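You operate a simulated robot arm through the tools that you are given. There is no shell and no other tool.

The job below is to be done with a simulated robot arm. You get a single attempt, and the scene is never put back.

TASK
Shut both stop valves under the sink, then try both mixer levers.
Fine: turn each lever on and off again; no water may run.

Only the result counts: the job must be done as asked and must still hold three seconds after the hand-in. Knocking over, shifting, dropping, spilling or breaking anything else fails it.

THE ROBOT
A 7-joint arm with a two-finger parallel gripper, fixed in place. Base frame: the origin is at the foot of the arm, x ahead of it, y to its left, z up. Readings come in m, rad, newtons and seconds.
With the tool pointing down near the work surface it reaches from about 0.1 to 0.74 m from the base axis. Its first joint turns from -2.897 to 2.897 rad. Payload 3.43 kg.
The TCP is the grasp point between the finger pads, 0.034 m short of the fingertips. In the tool frame z runs along the fingers and y along their closing line. Largest opening 0.128 m; finger width 0.024, thickness 0.012; the body of the gripper, 0.048 by 0.13 m, starts 0.096 m behind the TCP.
Orientation is told as [roll, pitch, yaw] about the base's x, y, z axes, in that order, counted from this pose: with the fingers straight down and closing along the base's y, the tool's x points along the base's -x, its y along +y and its z along -z.

THE INTERFACE
- The arm moves only by the tool move_arm. Its argument "targets" is a list of rows, each a list of 3 entries, a list of its own where there are three numbers: the shift along the base's x, y, z in m, then the turn, a rotation vector about the base's x, y, z in rad, then the gripper command, from -1 (shut) to 1 (fully open), values between in proportion. In form: [[[x, y, z], [rx, ry, rz], grip], ...]. A call has 1 to 20 rows; each row shifts and turns the commanded pose from where the row before left it. Rows are played at 5 a second. More than 0.05 m and 0.15 rad between two rows, or a gripper value outside its range, and nothing of the call is played. Where a pose cannot be reached the arm comes as near as it can. A force on the tool above 40 N (or 10 N above the force at the start of the call, whichever is more), or a blocked arm, ends the call early, and 0.2 s more pass. The fingers move at their own pace (about 0.153 m/s each) and stop on an object; they squeeze with about 41 N. The grip force told is the motor's: it shows also when the fingers shut on nothing. Time passes only in rows, and 0.2 s behind the last, so rows that do not move let the fingers close. It gives the time, the measured TCP pose, the force on the tool (base axes), the opening and the grip force at its end, in the units of the frame above (readings bear some noise), with the torque about the TCP (base axes, N m) and any sound that the robot's microphone picked up.
- Cameras (640 x 400 px; columns grow to the right, rows downward): "scene" is fixed at [0.2204, -0.6503, 1.393]; the picture's right is [0.98, -0.19, 0.00], its down [-0.07, -0.36, -0.93] and it looks along [0.18, 0.91, -0.36] (base axes); focal length 369 px, centre (320, 200). "wrist" rides on the gripper at [0.076, -0.011, -0.16] in the tool frame; the picture's right is [0.15, 0.99, 0.00], its down [-0.88, 0.13, -0.46] and it looks along [-0.45, 0.07, 0.89] (tool axes); focal length 234 px, centre (320, 200).
- snapshot(camera): a new picture of that camera. The clock stands still meanwhile.
- locate(camera, pixels): for up to 12 pixels [column, row] of the newest picture of that camera ("zoom" is the newest enlarged one), the place [x, y, z] in the base frame of the surface seen there, good to about 0.003 m. The clock stands still meanwhile.
- zoom(camera, box): a new picture of the part [left, top, right, bottom] of that camera's present view, enlarged. The clock stands still meanwhile.
- hand_in(): hands the job in; it is judged then, once.

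Unless the task says otherwise, let go and move clear before handing in.

The tools are called after "Call:" by a JSON object that holds its "api" and its "payload". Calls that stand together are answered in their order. move_arm: Moves the arm, as the interface text tells. Its arguments: {"type":"object","properties":{"targets":{"type":"array"}},"required":["targets"]} The other tools are called the same way: snapshot (camera) takes a picture; locate (camera, pixels) gives the place of the surface under pixels of a picture; zoom (camera, box) takes an enlarged picture of a part of a camera's view; hand_in () hands the job in.

At the start:

```text
t: 0.0
eef_pos: [0.5862, 0.1431, 1.1015]
tool_rot: [0.001, -0.001, -0.001]
contact_force: [0.2, 0.3, -0.2]
wrist_torque: [0.0, -0.02, 0.03]
finger_gap: 0.1279
grasp_force: 0.1
```

scene: 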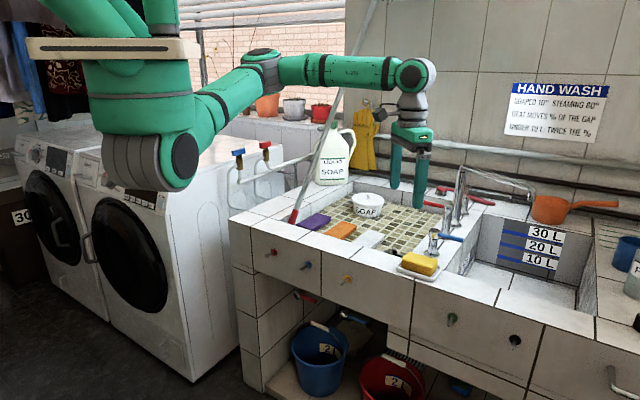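
wrist: 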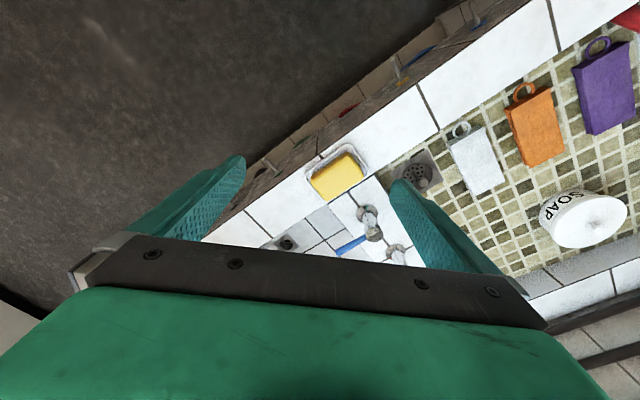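

The scene picture shows the arm above a tiled sink. There are coloured handles on the front panel around (270,250)–(515,340), and mixer levers near (435,245) and (465,195). I'll zoom in on these parts before moving anything.

Call:
{"api": "zoom", "payload": {"camera": "scene", "box": [380, 160, 540, 260]}}

Call:
{"api": "zoom", "payload": {"camera": "scene", "box": [230, 230, 390, 330]}}

Call:
{"api": "zoom", "payload": {"camera": "scene", "box": [280, 270, 480, 400]}}

Call:
{"api": "zoom", "payload": {"camera": "scene", "box": [400, 270, 560, 400]}}

Call:
{"api": "zoom", "payload": {"camera": "scene", "box": [210, 120, 310, 200]}}

```text
4.00 times, centred on (460, 210) of scene
```

zoom: 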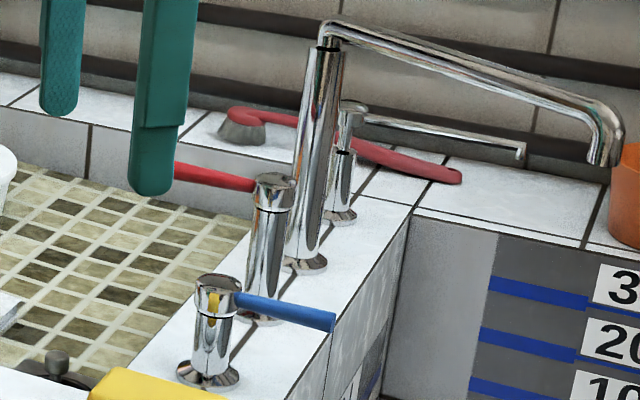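

```text
4.00 times, centred on (310, 280) of scene
```

zoom: 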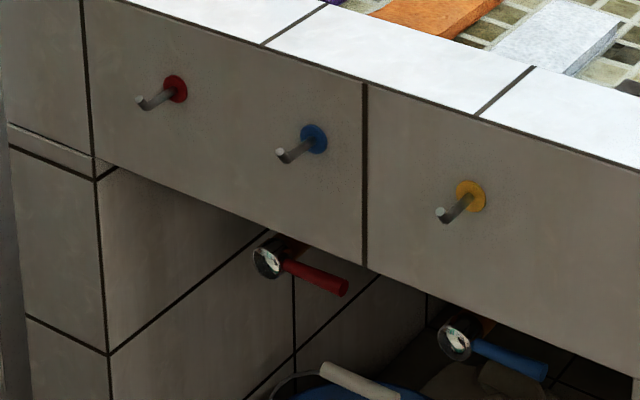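

```text
3.08 times, centred on (380, 335) of scene
```

zoom: 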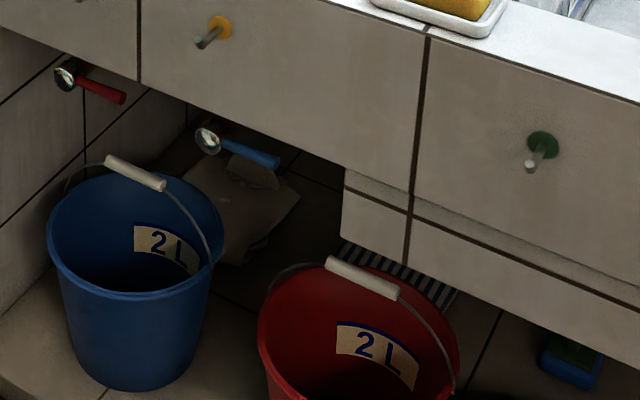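

```text
3.08 times, centred on (480, 335) of scene
```

zoom: 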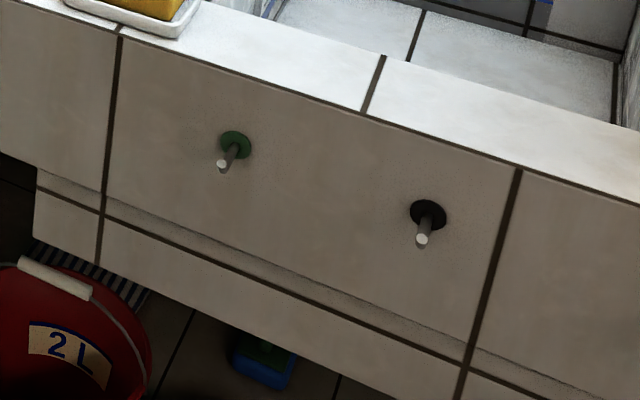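

```text
5.00 times, centred on (260, 160) of scene
```

zoom: 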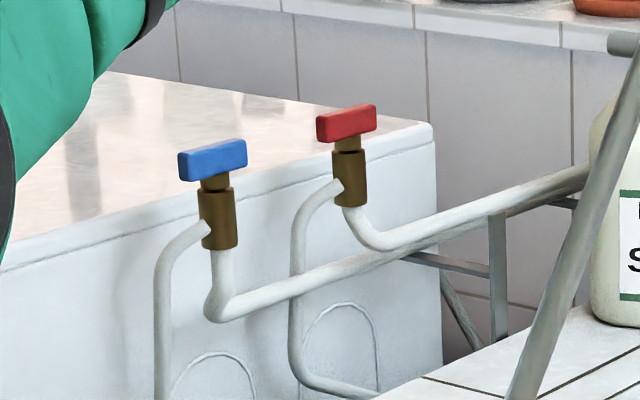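

The zooms show a red lever at about (315,298) and a blue one at about (357,320), both under the front apron. The mixer levers, red and blue, are at about (432,204) and (455,237). I'll locate these and the parts around them.

Call:
{"api": "zoom", "payload": {"camera": "scene", "box": [285, 280, 375, 336]}}

Call:
{"api": "locate", "payload": {"camera": "scene", "pixels": [[297, 295], [303, 297], [315, 302], [344, 315], [351, 318], [363, 322], [272, 251], [309, 264], [347, 279], [451, 319], [516, 340], [322, 312]]}}

Call:
{"api": "locate", "payload": {"camera": "scene", "pixels": [[434, 231], [440, 235], [462, 240], [448, 206], [440, 205], [424, 203], [433, 253], [446, 240], [466, 188], [485, 190], [510, 197], [462, 172]]}}

Call:
{"api": "locate", "payload": {"camera": "scene", "pixels": [[229, 220], [349, 250], [418, 262], [500, 300], [236, 265], [322, 300], [410, 345], [320, 395], [390, 390], [263, 157], [240, 160], [340, 290]]}}

```text
7.11 times, centred on (330, 308) of scene
```

zoom: 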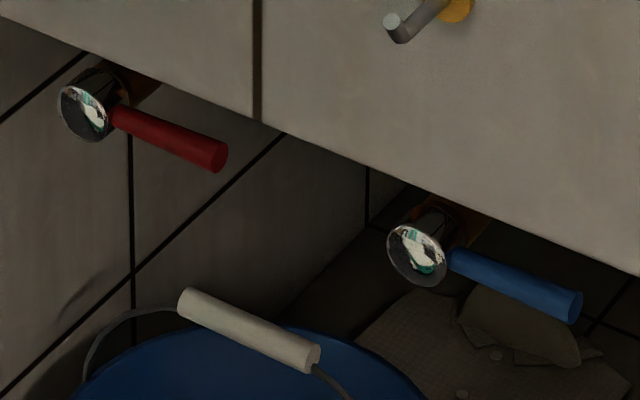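

```text
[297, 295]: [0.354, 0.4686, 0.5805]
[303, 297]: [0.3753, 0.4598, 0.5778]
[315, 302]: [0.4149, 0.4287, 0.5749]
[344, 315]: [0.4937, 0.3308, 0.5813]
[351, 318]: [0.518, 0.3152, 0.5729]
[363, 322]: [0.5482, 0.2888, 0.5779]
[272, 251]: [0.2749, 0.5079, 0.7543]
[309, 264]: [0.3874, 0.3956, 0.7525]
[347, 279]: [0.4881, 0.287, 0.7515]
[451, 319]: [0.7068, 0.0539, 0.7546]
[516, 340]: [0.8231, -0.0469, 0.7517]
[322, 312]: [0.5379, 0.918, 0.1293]
```

```text
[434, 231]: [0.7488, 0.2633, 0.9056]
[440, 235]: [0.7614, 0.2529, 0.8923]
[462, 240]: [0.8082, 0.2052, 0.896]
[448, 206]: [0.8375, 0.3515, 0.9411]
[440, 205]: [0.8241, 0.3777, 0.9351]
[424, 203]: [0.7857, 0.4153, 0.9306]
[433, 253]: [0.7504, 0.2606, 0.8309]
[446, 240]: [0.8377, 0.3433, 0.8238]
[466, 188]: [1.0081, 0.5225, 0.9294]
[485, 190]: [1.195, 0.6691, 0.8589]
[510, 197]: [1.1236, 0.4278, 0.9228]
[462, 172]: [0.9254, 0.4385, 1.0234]
```

```text
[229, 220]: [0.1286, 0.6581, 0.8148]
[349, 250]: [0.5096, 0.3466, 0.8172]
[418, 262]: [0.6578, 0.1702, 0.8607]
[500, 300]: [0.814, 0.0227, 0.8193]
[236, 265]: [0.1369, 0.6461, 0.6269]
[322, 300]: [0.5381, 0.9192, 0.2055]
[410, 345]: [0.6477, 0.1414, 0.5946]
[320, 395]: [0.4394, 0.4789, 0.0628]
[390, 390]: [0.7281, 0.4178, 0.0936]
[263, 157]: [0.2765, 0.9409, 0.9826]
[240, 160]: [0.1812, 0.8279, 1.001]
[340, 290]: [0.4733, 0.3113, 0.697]
```

The front panel runs diagonally: its outward normal is about (-0.71,-0.70), and the two stop valves sit just behind its lower edge at z≈0.58. I'll measure the panel's lower edge, the valve bodies and the mixer hubs more closely.

Call:
{"api": "zoom", "payload": {"camera": "scene", "box": [285, 280, 375, 336]}}

Call:
{"api": "locate", "payload": {"camera": "zoom", "pixels": [[85, 115], [120, 85], [150, 85], [125, 118], [215, 155], [415, 255], [440, 218], [480, 225], [460, 260], [570, 305], [100, 55], [440, 190]]}}

Call:
{"api": "locate", "payload": {"camera": "zoom", "pixels": [[200, 95], [340, 155], [600, 265], [40, 150], [200, 230], [250, 330], [380, 300], [420, 320], [190, 300], [310, 350], [520, 320], [100, 300]]}}

Call:
{"api": "locate", "payload": {"camera": "scene", "pixels": [[150, 150], [110, 48], [180, 160], [230, 100], [262, 65], [340, 70], [413, 75], [411, 135], [396, 165], [420, 170]]}}

```text
7.11 times, centred on (330, 308) of scene
```

zoom: 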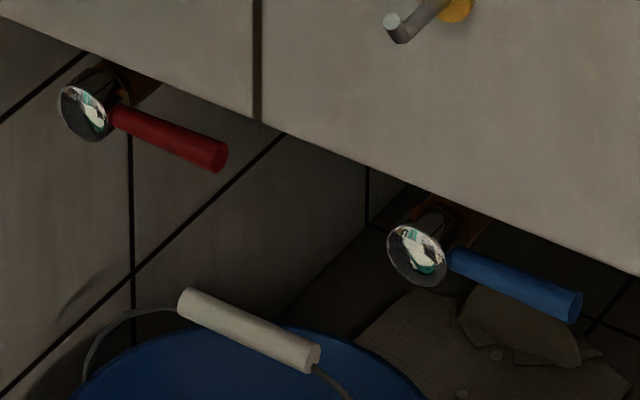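

```text
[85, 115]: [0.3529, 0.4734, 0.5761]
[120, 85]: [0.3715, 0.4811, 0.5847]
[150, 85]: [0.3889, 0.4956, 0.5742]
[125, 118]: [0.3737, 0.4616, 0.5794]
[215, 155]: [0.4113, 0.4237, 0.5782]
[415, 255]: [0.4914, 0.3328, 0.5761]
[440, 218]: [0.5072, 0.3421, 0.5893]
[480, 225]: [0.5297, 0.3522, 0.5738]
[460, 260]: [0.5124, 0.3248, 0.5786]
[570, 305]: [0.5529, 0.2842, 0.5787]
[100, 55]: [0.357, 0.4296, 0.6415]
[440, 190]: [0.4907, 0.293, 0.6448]
```

```text
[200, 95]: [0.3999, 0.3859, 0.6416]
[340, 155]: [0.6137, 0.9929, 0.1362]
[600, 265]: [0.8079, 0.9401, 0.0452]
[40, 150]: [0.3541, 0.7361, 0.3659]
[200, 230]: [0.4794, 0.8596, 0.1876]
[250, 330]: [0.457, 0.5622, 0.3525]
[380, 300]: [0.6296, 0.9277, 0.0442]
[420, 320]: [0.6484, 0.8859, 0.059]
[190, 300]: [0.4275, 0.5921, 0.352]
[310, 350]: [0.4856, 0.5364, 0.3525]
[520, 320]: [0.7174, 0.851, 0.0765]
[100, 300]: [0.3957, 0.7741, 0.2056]
```

```text
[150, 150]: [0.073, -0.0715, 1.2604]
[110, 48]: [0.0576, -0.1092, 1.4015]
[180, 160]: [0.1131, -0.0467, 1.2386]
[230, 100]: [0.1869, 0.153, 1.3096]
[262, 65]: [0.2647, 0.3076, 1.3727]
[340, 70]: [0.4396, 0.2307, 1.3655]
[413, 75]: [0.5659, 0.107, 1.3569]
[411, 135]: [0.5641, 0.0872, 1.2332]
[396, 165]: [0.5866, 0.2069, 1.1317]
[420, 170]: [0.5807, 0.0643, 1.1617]
```

The valve hubs face outward at z≈0.576, with each lever pointing right along the counter, and the panel's lower edge is at z≈0.635. Before moving I'll check the leaning pole (340,110) and take close views of the mixer and the wrist picture.

Call:
{"api": "locate", "payload": {"camera": "scene", "pixels": [[293, 218], [303, 195], [315, 165], [325, 140], [342, 100], [363, 45], [375, 5], [348, 145], [335, 165], [368, 140]]}}

Call:
{"api": "zoom", "payload": {"camera": "wrist", "box": [270, 170, 430, 270]}}

Call:
{"api": "zoom", "payload": {"camera": "scene", "box": [415, 190, 485, 260]}}

```text
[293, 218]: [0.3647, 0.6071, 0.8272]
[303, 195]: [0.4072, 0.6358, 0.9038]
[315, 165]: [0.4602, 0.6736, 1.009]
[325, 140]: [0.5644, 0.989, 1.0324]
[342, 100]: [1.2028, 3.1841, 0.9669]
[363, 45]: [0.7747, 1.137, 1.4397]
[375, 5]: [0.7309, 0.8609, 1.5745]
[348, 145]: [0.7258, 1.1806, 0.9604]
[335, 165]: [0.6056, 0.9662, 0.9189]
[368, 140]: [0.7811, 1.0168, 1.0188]
```

```text
4.00 times, centred on (350, 220) of wrist
```

zoom: 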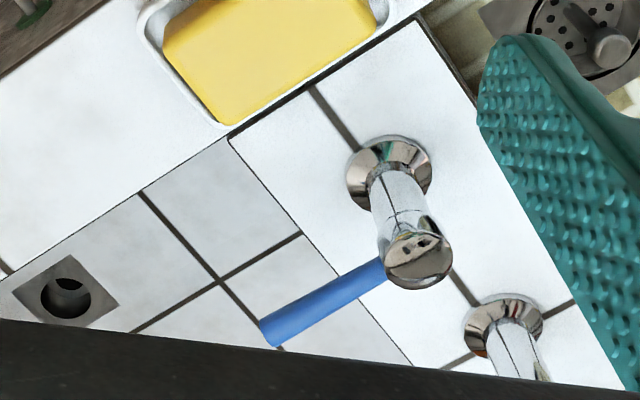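

```text
5.71 times, centred on (450, 225) of scene
```

zoom: 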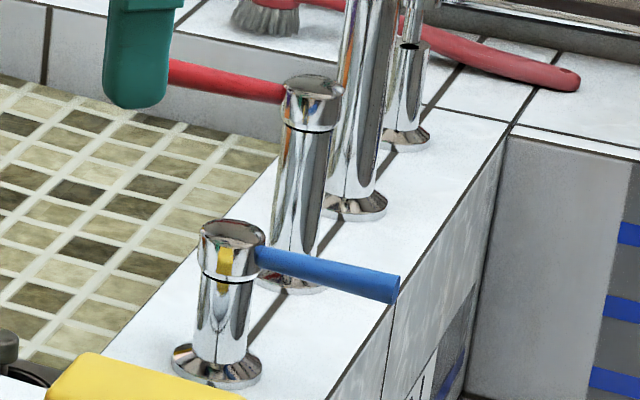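

The mixer caps are split from their columns at the black rings, so the levers turn about a vertical axis, and the leaning pole stays well behind the counter at n≥0.69. I'll back off in front of the panel, turning the tool to face the counter squarely, and lower it.

Call:
{"api": "move_arm", "payload": {"targets": [[[-0.0289, 0.0084, -0.025], [0, 0, 0.0975], 1], [[-0.0289, 0.0084, -0.025], [0, 0, 0.0975], 1], [[-0.0289, 0.0084, -0.025], [0, 0, 0.0975], 1], [[-0.0289, 0.0084, -0.025], [0, 0, 0.0975], 1], [[-0.0289, 0.0084, -0.025], [0, 0, 0.0975], 1], [[-0.0289, 0.0084, -0.025], [0, 0, 0.0975], 1], [[-0.0289, 0.0084, -0.025], [0, 0, 0.0975], 1], [[-0.0289, 0.0084, -0.025], [0, 0, 0.0975], 1]]}}

Call:
{"api": "snapshot", "payload": {"camera": "scene"}}

Call:
{"api": "snapshot", "payload": {"camera": "wrist"}}

```text
t: 1.8
eef_pos: [0.3566, 0.209, 0.9022]
tool_rot: [0.0, 0.0, 0.781]
contact_force: [0.9, 0.4, 0.3]
wrist_torque: [0.01, -0.03, -0.02]
finger_gap: 0.1279
grasp_force: 0.0
```

```text
taken
```

scene: 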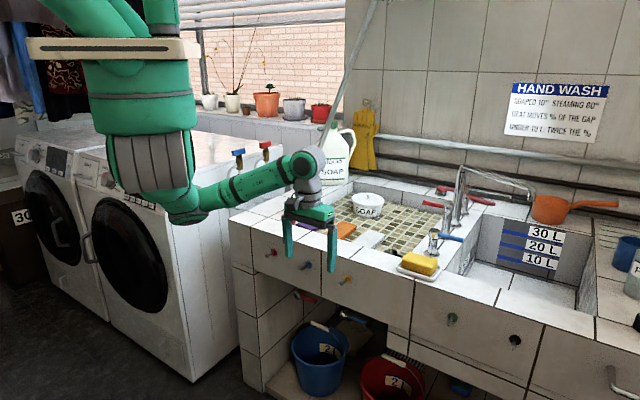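

```text
taken
```

wrist: 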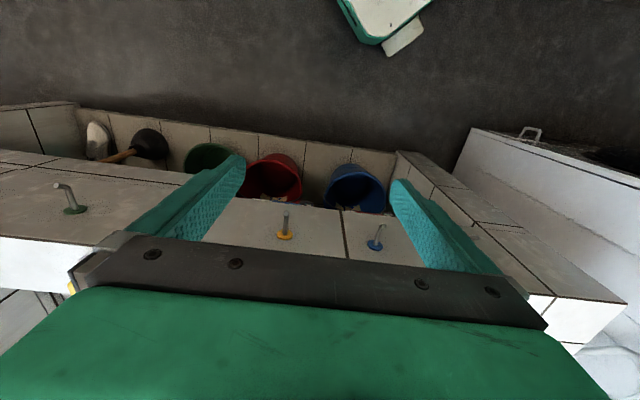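

The wrist view shows the panel front with its hooks and the buckets below, and the arm hangs clear. I'll lower to valve height while tipping the tool to point horizontally into the counter.

Call:
{"api": "move_arm", "payload": {"targets": [[[0.001, 0.001, -0.029], [0.1004, -0.1015, 0], 1], [[0.001, 0.001, -0.029], [0.1004, -0.1015, 0], 1], [[0.001, 0.001, -0.029], [0.1004, -0.1015, 0], 1], [[0.001, 0.001, -0.029], [0.1004, -0.1015, 0], 1], [[0.001, 0.001, -0.029], [0.1004, -0.1015, 0], 1], [[0.001, 0.001, -0.029], [0.1004, -0.1015, 0], 1], [[0.001, 0.001, -0.029], [0.1004, -0.1015, 0], 1], [[0.001, 0.001, -0.029], [0.1004, -0.1015, 0], 1], [[0.001, 0.001, -0.029], [0.1004, -0.1015, 0], 1], [[0.001, 0.001, -0.029], [0.1004, -0.1015, 0], 1], [[0.001, 0.001, -0.029], [0.1004, -0.1015, 0], 1]]}}

Call:
{"api": "snapshot", "payload": {"camera": "scene"}}

Call:
{"api": "snapshot", "payload": {"camera": "wrist"}}

```text
t: 3.9
eef_pos: [0.4233, 0.3096, 0.7217]
tool_rot: [-0.025, -1.316, 0.812]
contact_force: [-29.7, -24.9, 7.3]
wrist_torque: [0.49, -0.04, 0.81]
finger_gap: 0.1275
grasp_force: 0.0
out of reach, approached as far as the arm can: row 7, 8, 9
stopped in row 10: the force on the tool passed its limit at 262 N (the readings are from after the stop); the commanded pose is now the measured one
```

```text
taken
```

scene: 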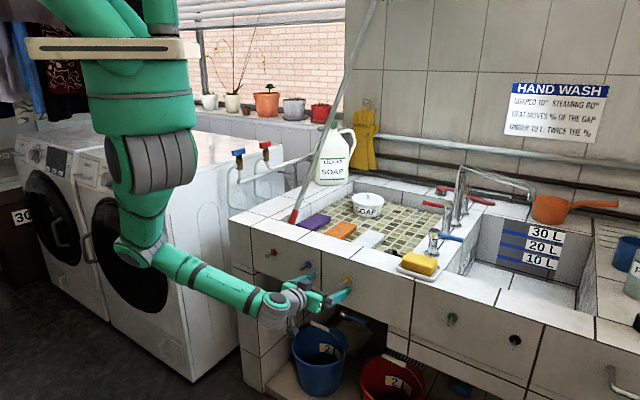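

```text
taken
```

wrist: 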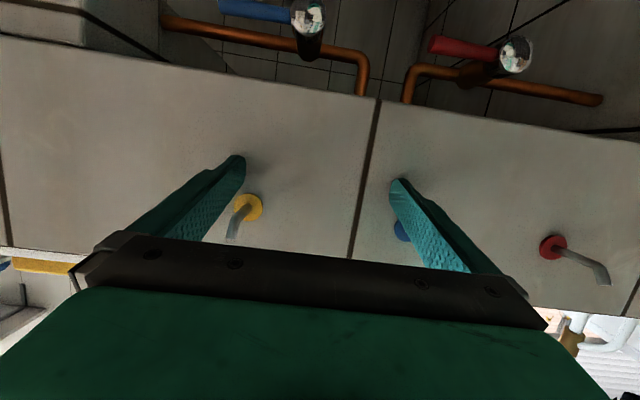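

The readings show the arm could not follow that path: it drifted and the fingertips pressed on the panel at z≈0.72, at a peak of 262 N. The wrist view shows copper pipes running horizontally through both valves, parallel to the levers, so both are open. I'll back off gently and check for damage.

Call:
{"api": "move_arm", "payload": {"targets": [[[-0.0071, -0.007, 0], [0, 0, 0], 1], [[-0.0071, -0.007, 0], [0, 0, 0], 1]]}}

Call:
{"api": "snapshot", "payload": {"camera": "wrist"}}

Call:
{"api": "zoom", "payload": {"camera": "scene", "box": [230, 230, 390, 330]}}

Call:
{"api": "locate", "payload": {"camera": "scene", "pixels": [[150, 150], [155, 205], [140, 250], [190, 265], [230, 290], [275, 310], [295, 295]]}}

```text
t: 4.5
eef_pos: [0.4184, 0.3057, 0.7215]
tool_rot: [-0.022, -1.32, 0.806]
contact_force: [-0.9, -0.9, 0.6]
wrist_torque: [0.0, -0.01, 0.0]
finger_gap: 0.128
grasp_force: 0.0
out of reach, approached as far as the arm can: row 2
```

```text
taken
```

wrist: 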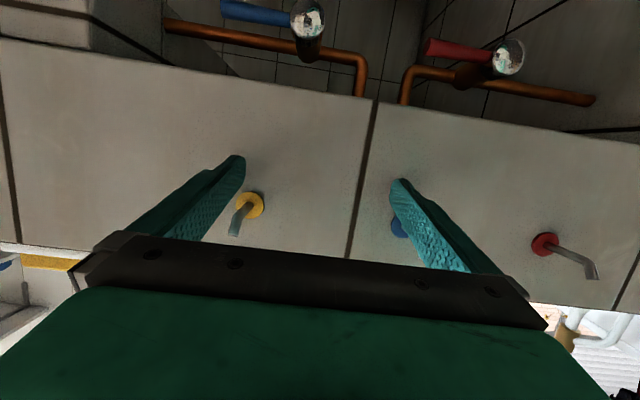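

```text
4.00 times, centred on (310, 280) of scene
```

zoom: 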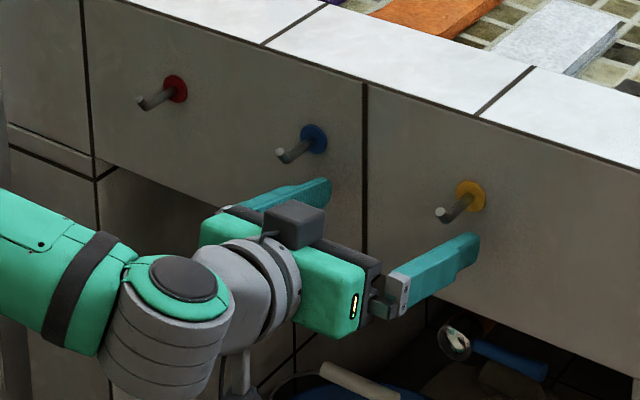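

```text
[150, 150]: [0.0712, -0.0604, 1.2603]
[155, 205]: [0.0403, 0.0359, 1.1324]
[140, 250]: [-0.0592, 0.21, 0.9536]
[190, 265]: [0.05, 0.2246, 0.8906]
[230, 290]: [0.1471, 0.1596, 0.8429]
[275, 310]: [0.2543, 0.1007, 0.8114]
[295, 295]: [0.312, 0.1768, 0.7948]
```

Contact is gone (forces under 1 N) and the panel and hooks look undamaged; the pose here is simply at the edge of the arm's reach. I'll try going straight down in small steps to see whether the lower poses are reachable.

Call:
{"api": "move_arm", "payload": {"targets": [[[-0.002, -0.002, -0.015], [0, 0, 0], 0], [[-0.002, -0.002, -0.015], [0, 0, 0], 0], [[0, 0, -0.015], [0, 0, 0], -1], [[0, 0, -0.015], [0, 0, 0], -1]]}}

Call:
{"api": "snapshot", "payload": {"camera": "scene"}}

```text
t: 5.5
eef_pos: [0.423, 0.3093, 0.6801]
tool_rot: [-0.024, -1.318, 0.81]
contact_force: [0.1, 0.1, 0.1]
wrist_torque: [0.01, -0.01, 0.0]
finger_gap: 0.0
grasp_force: 33.4
out of reach, approached as far as the arm can: row 2, 4
```

```text
taken
```

scene: 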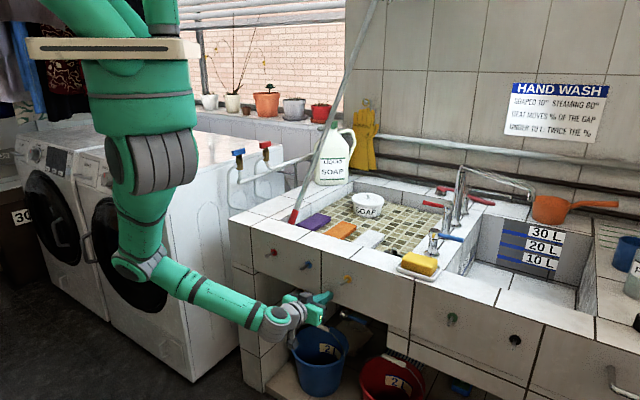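

The fingers are now closed, and the TCP crept back to n≈0.518, so the fingertips are close to the panel. I'll turn the tool toward the forearm's direction (less yaw) while backing away from the panel, to see if that frees the reach.

Call:
{"api": "move_arm", "payload": {"targets": [[[-0.01, -0.01, 0], [0, 0, -0.12], -1], [[-0.01, -0.01, 0], [0, 0, -0.12], -1]]}}

```text
t: 5.8
eef_pos: [0.4236, 0.3102, 0.6857]
tool_rot: [-0.029, -1.308, 0.747]
contact_force: [-18.7, -4.9, 5.9]
wrist_torque: [0.2, -0.15, 0.47]
finger_gap: 0.0002
grasp_force: 33.0
out of reach, approached as far as the arm can: row 1
stopped in row 1: the force on the tool passed its limit at 61 N (the readings are from after the stop); the commanded pose is now the measured one
```

The arm cannot retreat at this tilt and touched the panel lightly (61 N peak, now 19 N). I'll tip the tool back toward vertical while retreating, which reverses the way in.

Call:
{"api": "move_arm", "payload": {"targets": [[[-0.004, -0.004, 0.004], [-0.0703, 0.0711, 0], -1], [[-0.007, -0.007, 0.005], [-0.0703, 0.0711, 0], -1], [[-0.007, -0.007, 0.005], [-0.0703, 0.0711, 0], -1]]}}

```text
t: 6.6
eef_pos: [0.4073, 0.2909, 0.6999]
tool_rot: [-0.051, -1.005, 0.763]
contact_force: [-0.7, 0.2, -0.6]
wrist_torque: [0.0, 0.0, 0.01]
finger_gap: 0.0
grasp_force: 33.1
```

The arm tracks again at tilt 1.0 rad, clear of the panel. I'll look at its posture from the scene camera.

Call:
{"api": "zoom", "payload": {"camera": "scene", "box": [80, 60, 400, 350]}}

Call:
{"api": "snapshot", "payload": {"camera": "wrist"}}

```text
1.38 times, centred on (240, 205) of scene
```

zoom: 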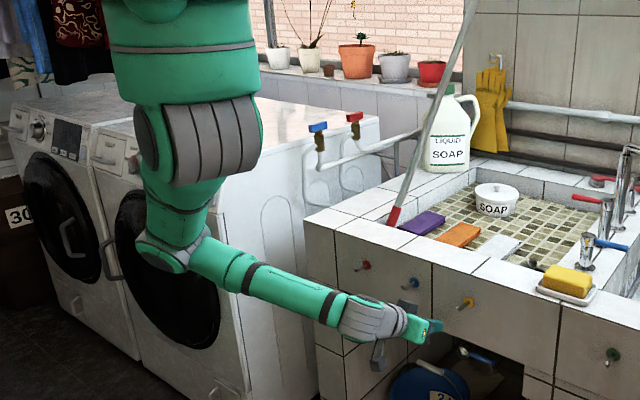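

```text
taken
```

wrist: 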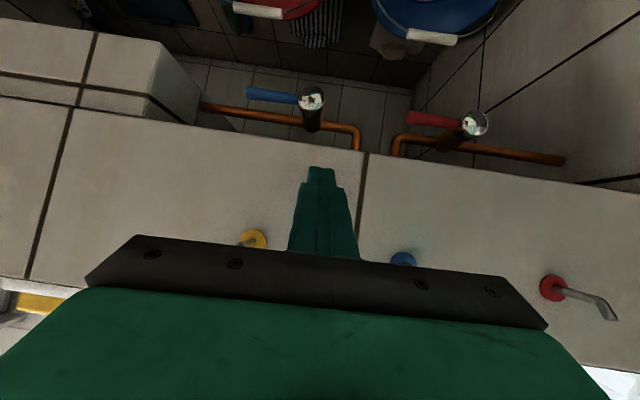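

The wrist view now shows both valves at (312,100) and (474,123), with their copper pipes. I'll zoom in and measure them from here.

Call:
{"api": "zoom", "payload": {"camera": "wrist", "box": [190, 60, 390, 180]}}

Call:
{"api": "locate", "payload": {"camera": "wrist", "pixels": [[312, 98], [290, 97], [250, 92], [312, 122], [358, 135], [230, 110], [474, 123], [455, 121], [412, 117], [452, 145], [397, 145], [550, 158]]}}

Call:
{"api": "zoom", "payload": {"camera": "wrist", "box": [370, 80, 570, 200]}}

Call:
{"api": "locate", "payload": {"camera": "wrist", "pixels": [[280, 140], [330, 147], [375, 152], [470, 163], [80, 180], [250, 135], [403, 260], [252, 240], [550, 288], [615, 315], [420, 37], [270, 10]]}}

```text
3.20 times, centred on (290, 120) of wrist
```

zoom: 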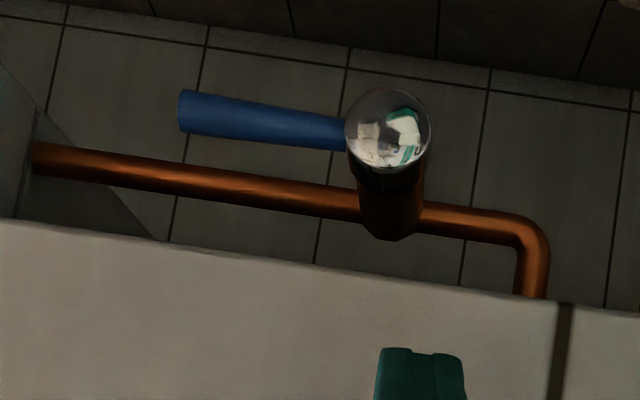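

```text
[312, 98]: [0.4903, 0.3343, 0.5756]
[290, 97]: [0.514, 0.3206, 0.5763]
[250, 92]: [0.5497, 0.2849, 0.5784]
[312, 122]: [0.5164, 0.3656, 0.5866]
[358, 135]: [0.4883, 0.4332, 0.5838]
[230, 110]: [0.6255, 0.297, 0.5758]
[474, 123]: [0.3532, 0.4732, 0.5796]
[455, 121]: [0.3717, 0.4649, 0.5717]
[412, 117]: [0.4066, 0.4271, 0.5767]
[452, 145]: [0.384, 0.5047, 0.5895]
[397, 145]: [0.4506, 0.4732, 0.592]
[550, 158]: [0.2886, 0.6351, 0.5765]
```

```text
3.20 times, centred on (470, 140) of wrist
```

zoom: 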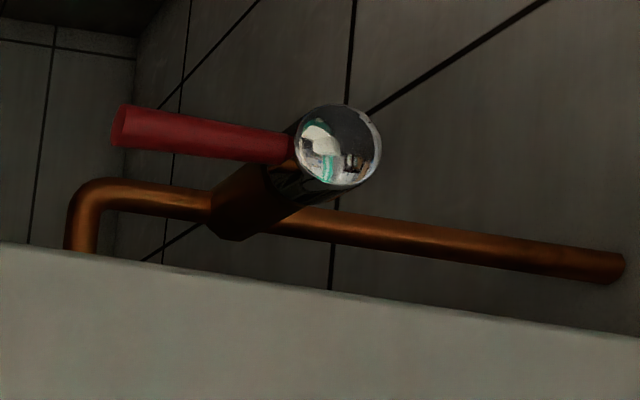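

```text
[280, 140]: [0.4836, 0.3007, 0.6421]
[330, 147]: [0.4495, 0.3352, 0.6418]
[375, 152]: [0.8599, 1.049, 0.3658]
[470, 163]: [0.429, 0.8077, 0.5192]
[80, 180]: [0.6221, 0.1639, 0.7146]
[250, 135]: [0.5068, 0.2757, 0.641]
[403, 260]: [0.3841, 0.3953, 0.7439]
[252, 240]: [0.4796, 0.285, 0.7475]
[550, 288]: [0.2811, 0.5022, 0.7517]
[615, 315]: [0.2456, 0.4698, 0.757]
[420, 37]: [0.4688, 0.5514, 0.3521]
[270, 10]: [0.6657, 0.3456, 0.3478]
```

Both levers lie along horizontal copper pipes at z≈0.58, with hubs at u≈0.107 (blue) and u≈-0.088 (red), so each needs a quarter turn. I'll move over toward the blue lever, below the hooks and in front of the panel, keeping this reachable tilt.

Call:
{"api": "move_arm", "payload": {"targets": [[[0.014, -0.0142, -0.0225], [0, 0, 0], -1], [[0.014, -0.0142, -0.0225], [0, 0, 0], -1], [[0.014, -0.0142, -0.0225], [0, 0, 0], -1], [[0.014, -0.0142, -0.0225], [0, 0, 0], -1]]}}

Call:
{"api": "snapshot", "payload": {"camera": "scene"}}

Call:
{"api": "snapshot", "payload": {"camera": "wrist"}}

```text
t: 7.6
eef_pos: [0.4618, 0.2353, 0.6086]
tool_rot: [-0.053, -1.004, 0.763]
contact_force: [-0.4, 0.4, -0.2]
wrist_torque: [-0.01, 0.0, -0.01]
finger_gap: 0.0
grasp_force: 33.2
```

```text
taken
```

scene: 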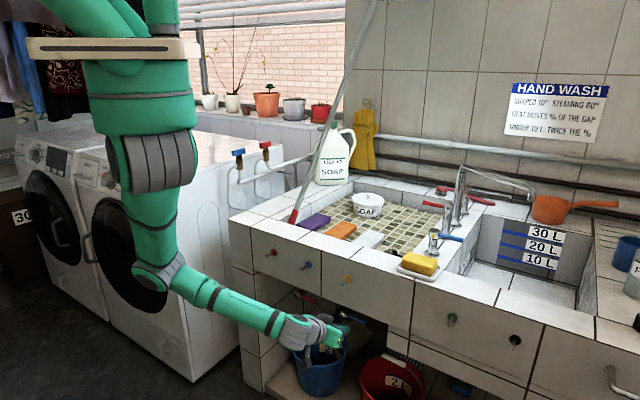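

```text
taken
```

wrist: 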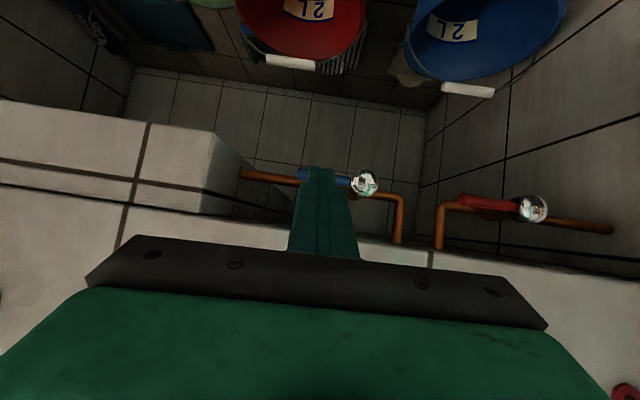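

The fingertips are in front of the panel gap beside the blue lever (315,180), with no contact. I'll level the tool in small steps while edging forward, watching for reach.

Call:
{"api": "move_arm", "payload": {"targets": [[[0.004, 0.004, 0.001], [0.0703, -0.0711, 0], -1], [[0.004, 0.004, 0.001], [0.0703, -0.0711, 0], -1], [[0.004, 0.004, 0.001], [0.0703, -0.0711, 0], -1]]}}

Call:
{"api": "snapshot", "payload": {"camera": "wrist"}}

```text
t: 8.4
eef_pos: [0.4739, 0.2468, 0.6117]
tool_rot: [-0.033, -1.308, 0.749]
contact_force: [0.3, -0.1, -0.4]
wrist_torque: [0.02, -0.02, -0.01]
finger_gap: 0.0002
grasp_force: 32.7
```

```text
taken
```

wrist: 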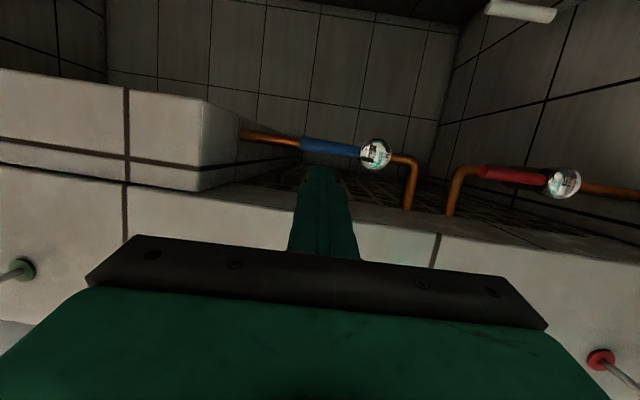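

The tool is now at tilt 1.31 with the fingertip at about n=0.543, z=0.603, just above the lever's height. I'll measure the panel's lower edge and the lever top exactly before going in.

Call:
{"api": "zoom", "payload": {"camera": "wrist", "box": [220, 110, 440, 250]}}

Call:
{"api": "locate", "payload": {"camera": "zoom", "pixels": [[130, 225], [130, 235], [130, 245], [420, 280], [420, 290], [420, 300], [250, 85], [330, 100], [410, 110], [450, 130], [300, 105], [160, 75]]}}

Call:
{"api": "locate", "payload": {"camera": "zoom", "pixels": [[430, 200], [460, 215], [200, 180], [180, 200], [440, 250], [500, 230], [540, 270], [290, 180], [300, 230], [345, 180], [100, 210], [20, 230]]}}

```text
2.86 times, centred on (330, 180) of wrist
```

zoom: 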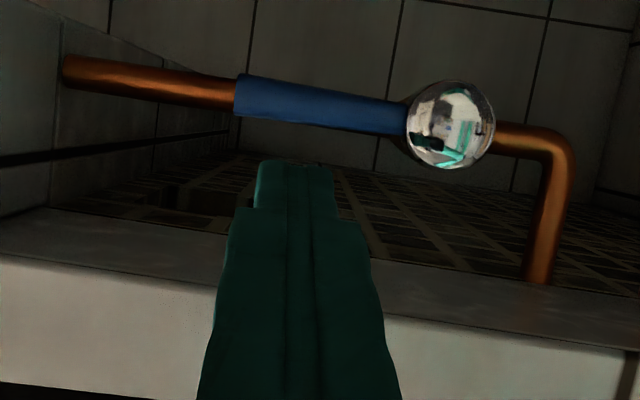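

```text
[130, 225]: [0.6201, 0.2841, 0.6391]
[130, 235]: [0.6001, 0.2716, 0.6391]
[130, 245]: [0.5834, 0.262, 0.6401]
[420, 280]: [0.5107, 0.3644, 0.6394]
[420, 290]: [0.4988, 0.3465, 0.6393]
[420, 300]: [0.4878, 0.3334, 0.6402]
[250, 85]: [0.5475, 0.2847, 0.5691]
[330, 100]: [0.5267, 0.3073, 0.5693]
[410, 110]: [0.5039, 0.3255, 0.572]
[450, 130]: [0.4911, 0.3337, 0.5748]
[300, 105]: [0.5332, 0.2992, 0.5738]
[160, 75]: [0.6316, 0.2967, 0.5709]
```

```text
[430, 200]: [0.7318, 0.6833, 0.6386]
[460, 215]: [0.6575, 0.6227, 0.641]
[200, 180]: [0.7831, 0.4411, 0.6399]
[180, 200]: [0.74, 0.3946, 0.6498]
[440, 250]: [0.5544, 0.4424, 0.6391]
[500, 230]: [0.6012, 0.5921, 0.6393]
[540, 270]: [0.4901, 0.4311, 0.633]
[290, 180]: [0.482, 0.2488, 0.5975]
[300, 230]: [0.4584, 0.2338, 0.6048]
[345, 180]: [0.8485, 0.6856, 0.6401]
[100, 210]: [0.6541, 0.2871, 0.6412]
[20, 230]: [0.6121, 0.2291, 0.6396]
```

The slab underside is solid at z≈0.64, so the levers can only swing down, and the lever top is at z≈0.584. I'll slide the closed fingers in above the blue lever at about z=0.605, near its free end.

Call:
{"api": "move_arm", "payload": {"targets": [[[0.0114, 0.0112, 0.001], [0, 0, 0], -1], [[0.0114, 0.0112, 0.001], [0, 0, 0], -1], [[0.0114, 0.0112, 0.0005], [0, 0, 0], -1], [[0.0114, 0.0112, 0], [0, 0, 0], -1]]}}

Call:
{"api": "snapshot", "payload": {"camera": "wrist"}}

Call:
{"api": "snapshot", "payload": {"camera": "scene"}}

```text
t: 9.4
eef_pos: [0.5191, 0.2908, 0.6138]
tool_rot: [-0.031, -1.305, 0.744]
contact_force: [-0.4, -0.7, 0.4]
wrist_torque: [0.0, 0.0, -0.01]
finger_gap: 0.0
grasp_force: 33.3
```

```text
taken
```

wrist: 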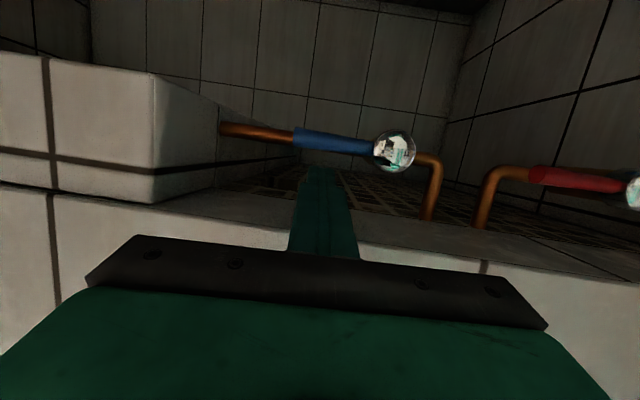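

```text
taken
```

scene: 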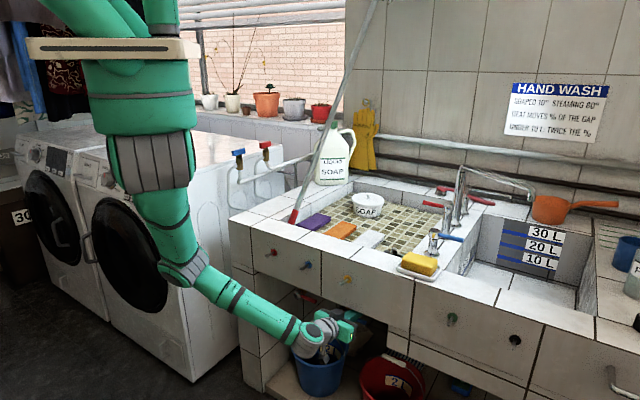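

The fingertip sits above the lever's free half (lever at (330,140), tip at about u=0.159, z=0.605) with no contact. I'll press it down along an arc for the first part and check that the lever follows.

Call:
{"api": "move_arm", "payload": {"targets": [[[0.0007, -0.0007, -0.014], [0, 0, 0], -1], [[0.001, -0.001, -0.011], [0, 0, 0], -1], [[-0.0004, 0.0004, -0.01], [0, 0, 0], -1]]}}

Call:
{"api": "snapshot", "payload": {"camera": "wrist"}}

```text
t: 10.2
eef_pos: [0.5226, 0.2894, 0.5795]
tool_rot: [-0.034, -1.306, 0.747]
contact_force: [-0.1, 0.5, 0.4]
wrist_torque: [0.0, 0.0, 0.05]
finger_gap: 0.0
grasp_force: 32.7
```

```text
taken
```

wrist: 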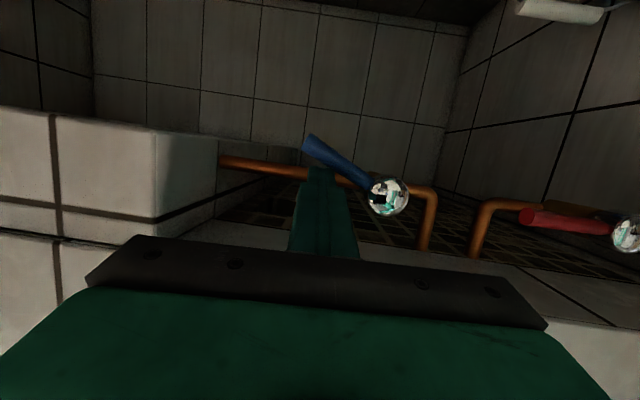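

The blue lever is swinging down freely under the finger (now angled, (340,160)), with almost no resistance. I'll carry on around the arc to the quarter turn.

Call:
{"api": "move_arm", "payload": {"targets": [[[-0.0021, 0.0021, -0.009], [0, 0, 0], -1], [[-0.0018, 0.0018, -0.007], [0, 0, 0], -1], [[-0.0028, 0.0028, -0.008], [0, 0, 0], -1], [[-0.0035, 0.0036, -0.007], [0, 0, 0], -1], [[-0.0049, 0.005, -0.007], [0, 0, 0], -1], [[-0.0049, 0.005, -0.005], [0, 0, 0], -1], [[-0.0056, 0.0057, -0.003], [0, 0, 0], -1]]}}

Call:
{"api": "snapshot", "payload": {"camera": "wrist"}}

```text
t: 11.8
eef_pos: [0.4964, 0.3159, 0.534]
tool_rot: [-0.031, -1.306, 0.747]
contact_force: [1.6, -0.1, 0.1]
wrist_torque: [-0.02, 0.0, -0.01]
finger_gap: 0.0
grasp_force: 33.6
```

```text
taken
```

wrist: 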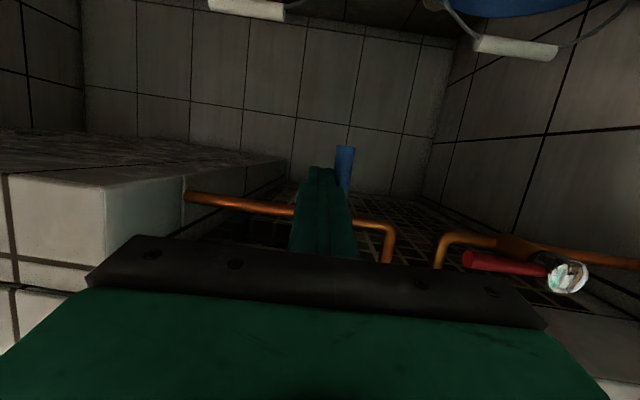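

The blue lever now hangs nearly straight down at (343,165), with 1.6 N on the tool. I'll nudge it sideways in small steps to feel for its stop.

Call:
{"api": "move_arm", "payload": {"targets": [[[-0.0021, 0.0021, -0.001], [0, 0, 0], -1], [[-0.0021, 0.0021, 0], [0, 0, 0], -1]]}}

Call:
{"api": "zoom", "payload": {"camera": "wrist", "box": [240, 100, 440, 240]}}

Call:
{"api": "zoom", "payload": {"camera": "scene", "box": [290, 280, 390, 350]}}

```text
t: 12.4
eef_pos: [0.4941, 0.3183, 0.5329]
tool_rot: [-0.038, -1.306, 0.747]
contact_force: [21.0, -6.2, 6.4]
wrist_torque: [0.18, 0.01, -0.49]
finger_gap: 0.0
grasp_force: 32.6
```

```text
2.86 times, centred on (340, 170) of wrist
```

zoom: 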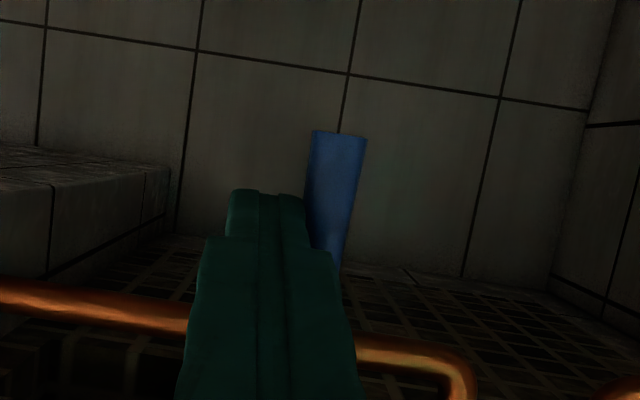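

```text
5.71 times, centred on (340, 315) of scene
```

zoom: 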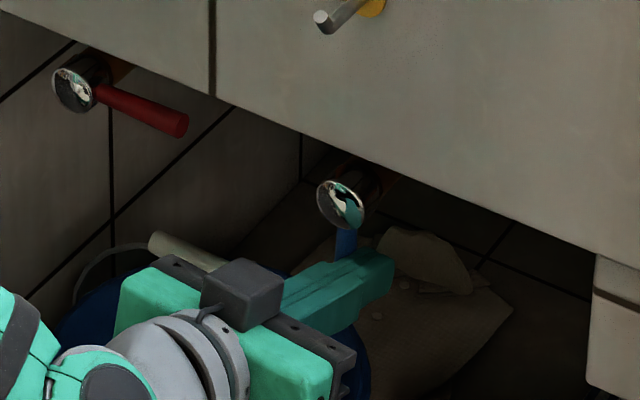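

The force rose to 21 N against a hard stop and the blue lever stands perpendicular to its pipe at (340,240 in the zoom), so the blue valve is shut. I'll ease off it to the right and draw the fingers out, easing the tilt.

Call:
{"api": "move_arm", "payload": {"targets": [[[0.0056, -0.0057, 0], [0, 0, 0], -1], [[0.0056, -0.0057, 0], [0, 0, 0], -1], [[-0.0114, -0.0112, 0], [0, 0, 0], -1], [[-0.0114, -0.0112, 0], [0, 0, 0], -1], [[-0.0114, -0.0112, 0], [-0.0352, 0.0356, 0], -1], [[-0.0114, -0.0112, 0], [-0.0703, 0.0711, 0], -1], [[-0.0071, -0.007, 0], [-0.0703, 0.0711, 0], -1]]}}

Call:
{"api": "snapshot", "payload": {"camera": "wrist"}}

Call:
{"api": "zoom", "payload": {"camera": "scene", "box": [270, 270, 390, 350]}}

```text
t: 14.0
eef_pos: [0.4505, 0.2567, 0.532]
tool_rot: [-0.048, -1.055, 0.761]
contact_force: [-0.3, -0.8, 0.5]
wrist_torque: [0.03, -0.01, 0.04]
finger_gap: 0.0002
grasp_force: 33.0
```

```text
taken
```

wrist: 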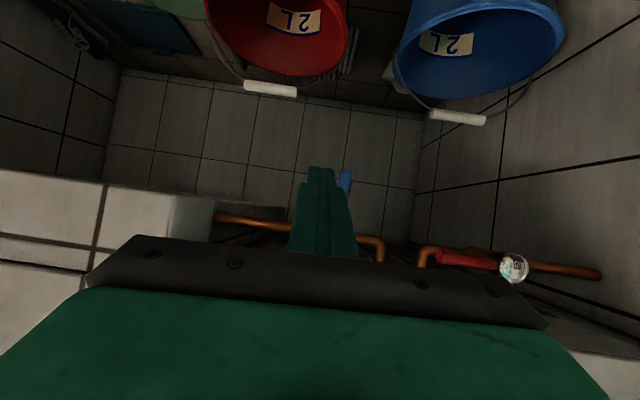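

```text
5.00 times, centred on (330, 310) of scene
```

zoom: 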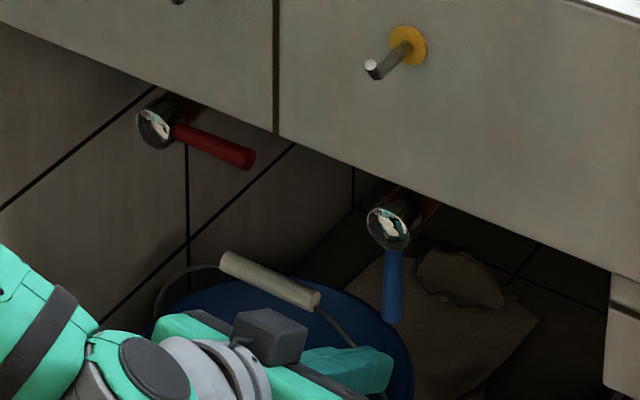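

The blue lever hangs vertical (390,285 in the zoom) and stays put; the fingers are clear. I'll slide left in front of the panel to the red lever's free end and rise to the gap height.

Call:
{"api": "move_arm", "payload": {"targets": [[[-0.0259, 0.0228, 0.0154], [0, 0, 0], -1], [[-0.0259, 0.0228, 0.0154], [0, 0, 0], -1], [[-0.0259, 0.0228, 0.0154], [0, 0, 0], -1], [[-0.0259, 0.0228, 0.0154], [0, 0, 0], -1], [[-0.0259, 0.0228, 0.0154], [0, 0, 0], -1]]}}

Call:
{"api": "snapshot", "payload": {"camera": "wrist"}}

Call:
{"api": "snapshot", "payload": {"camera": "scene"}}

```text
t: 15.2
eef_pos: [0.3228, 0.3704, 0.6098]
tool_rot: [-0.052, -1.056, 0.761]
contact_force: [-0.4, -0.9, -0.3]
wrist_torque: [0.01, -0.02, 0.0]
finger_gap: 0.0
grasp_force: 33.5
```

```text
taken
```

wrist: 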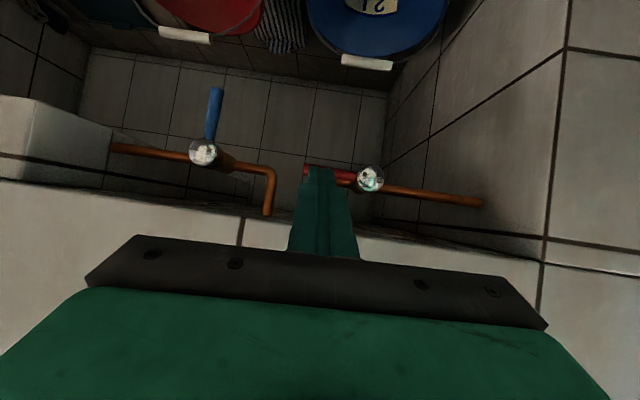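

```text
taken
```

scene: 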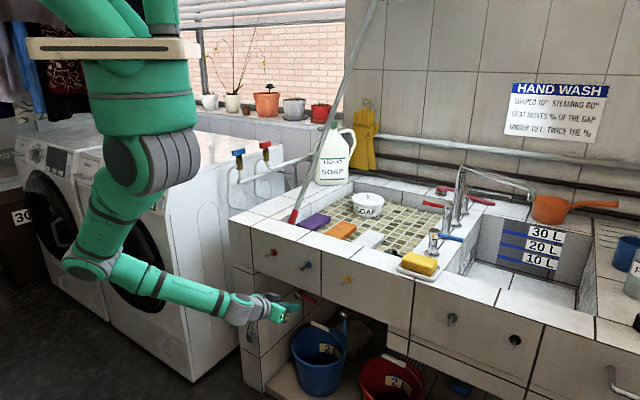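

The fingers are in front of the gap by the red lever (330,172) with no contact. Before leveling the tool I'll check how near the elbow at (90,265) is to the washing machine.

Call:
{"api": "locate", "payload": {"camera": "scene", "pixels": [[90, 265], [70, 262], [65, 280], [110, 285], [160, 330], [200, 300], [55, 240], [120, 220], [45, 215]]}}

Call:
{"api": "move_arm", "payload": {"targets": [[[0.004, 0.004, 0.001], [0.0703, -0.0711, 0], -1], [[0.004, 0.004, 0.001], [0.0703, -0.0711, 0], -1], [[0.004, 0.004, 0.0005], [0.0352, -0.0356, 0], -1]]}}

Call:
{"api": "snapshot", "payload": {"camera": "wrist"}}

```text
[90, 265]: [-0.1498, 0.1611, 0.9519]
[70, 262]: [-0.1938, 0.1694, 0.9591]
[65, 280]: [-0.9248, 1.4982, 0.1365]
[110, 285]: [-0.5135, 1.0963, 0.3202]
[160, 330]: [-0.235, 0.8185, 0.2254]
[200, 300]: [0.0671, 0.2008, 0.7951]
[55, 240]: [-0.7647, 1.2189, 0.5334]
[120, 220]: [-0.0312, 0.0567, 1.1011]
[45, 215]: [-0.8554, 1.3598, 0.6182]
```

```text
t: 16.0
eef_pos: [0.3338, 0.3826, 0.6118]
tool_rot: [-0.034, -1.307, 0.749]
contact_force: [1.0, 0.0, -0.4]
wrist_torque: [-0.02, 0.01, 0.0]
finger_gap: 0.0001
grasp_force: 33.4
```

```text
taken
```

wrist: 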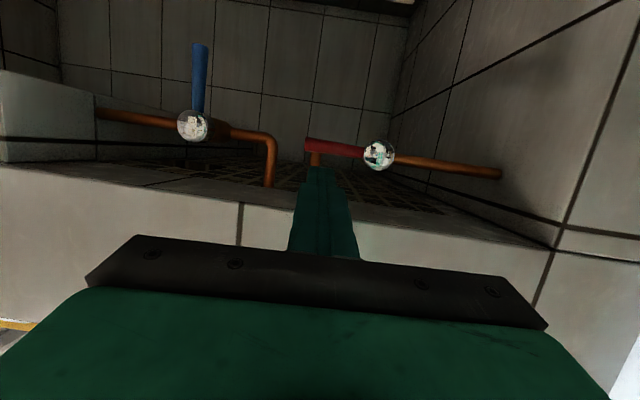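

The elbow is far from the machine (over 0.6 m), and the tool is level with its tip at n≈0.539, u≈-0.037. I'll slide in above the red lever.

Call:
{"api": "move_arm", "payload": {"targets": [[[0.0121, 0.012, 0.001], [0, 0, 0], -1], [[0.0121, 0.012, 0.001], [0, 0, 0], -1], [[0.0121, 0.012, 0.0005], [0, 0, 0], -1], [[0.0121, 0.012, 0], [0, 0, 0], -1]]}}

Call:
{"api": "snapshot", "payload": {"camera": "wrist"}}

```text
t: 17.0
eef_pos: [0.3817, 0.4321, 0.6127]
tool_rot: [-0.03, -1.306, 0.746]
contact_force: [0.5, 0.0, -0.9]
wrist_torque: [-0.01, -0.01, -0.03]
finger_gap: 0.0
grasp_force: 33.2
```

```text
taken
```

wrist: 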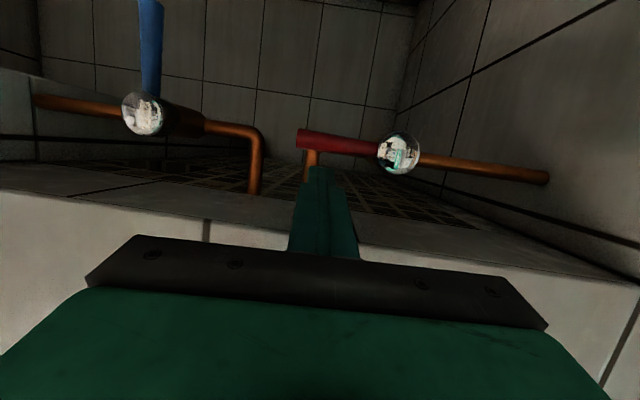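

The tip is above the red lever (340,143), in the same relation as it was to the blue one. I'll repeat the same downward arc.

Call:
{"api": "move_arm", "payload": {"targets": [[[0.0014, -0.0014, -0.014], [0, 0, 0], -1], [[0.0014, -0.0014, -0.011], [0, 0, 0], -1], [[0, 0, -0.009], [0, 0, 0], -1], [[-0.0018, 0.0018, -0.009], [0, 0, 0], -1], [[-0.0018, 0.0018, -0.007], [0, 0, 0], -1], [[-0.0028, 0.0028, -0.008], [0, 0, 0], -1], [[-0.0035, 0.0036, -0.007], [0, 0, 0], -1], [[-0.0049, 0.005, -0.007], [0, 0, 0], -1], [[-0.0049, 0.005, -0.005], [0, 0, 0], -1], [[-0.0056, 0.0057, -0.003], [0, 0, 0], -1]]}}

Call:
{"api": "snapshot", "payload": {"camera": "wrist"}}

```text
t: 19.2
eef_pos: [0.3597, 0.4535, 0.5334]
tool_rot: [-0.032, -1.305, 0.743]
contact_force: [1.2, -0.7, 0.0]
wrist_torque: [0.01, 0.01, -0.03]
finger_gap: 0.0001
grasp_force: 32.9
```

```text
taken
```

wrist: 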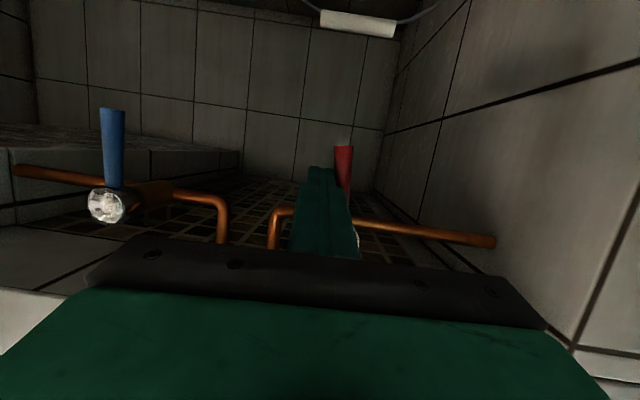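

The red lever hangs almost vertical (343,165). I'll nudge it the last bit to its stop.

Call:
{"api": "move_arm", "payload": {"targets": [[[-0.0021, 0.0021, -0.001], [0, 0, 0], -1], [[-0.0021, 0.0021, 0], [0, 0, 0], -1]]}}

Call:
{"api": "zoom", "payload": {"camera": "wrist", "box": [240, 100, 440, 240]}}

```text
t: 19.8
eef_pos: [0.3541, 0.4574, 0.5334]
tool_rot: [-0.03, -1.305, 0.746]
contact_force: [-0.2, -0.3, -1.0]
wrist_torque: [-0.03, 0.03, 0.0]
finger_gap: 0.0
grasp_force: 32.8
```

```text
2.86 times, centred on (340, 170) of wrist
```

zoom: 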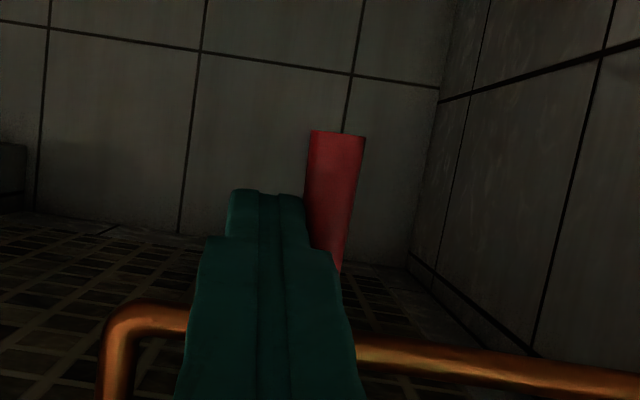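

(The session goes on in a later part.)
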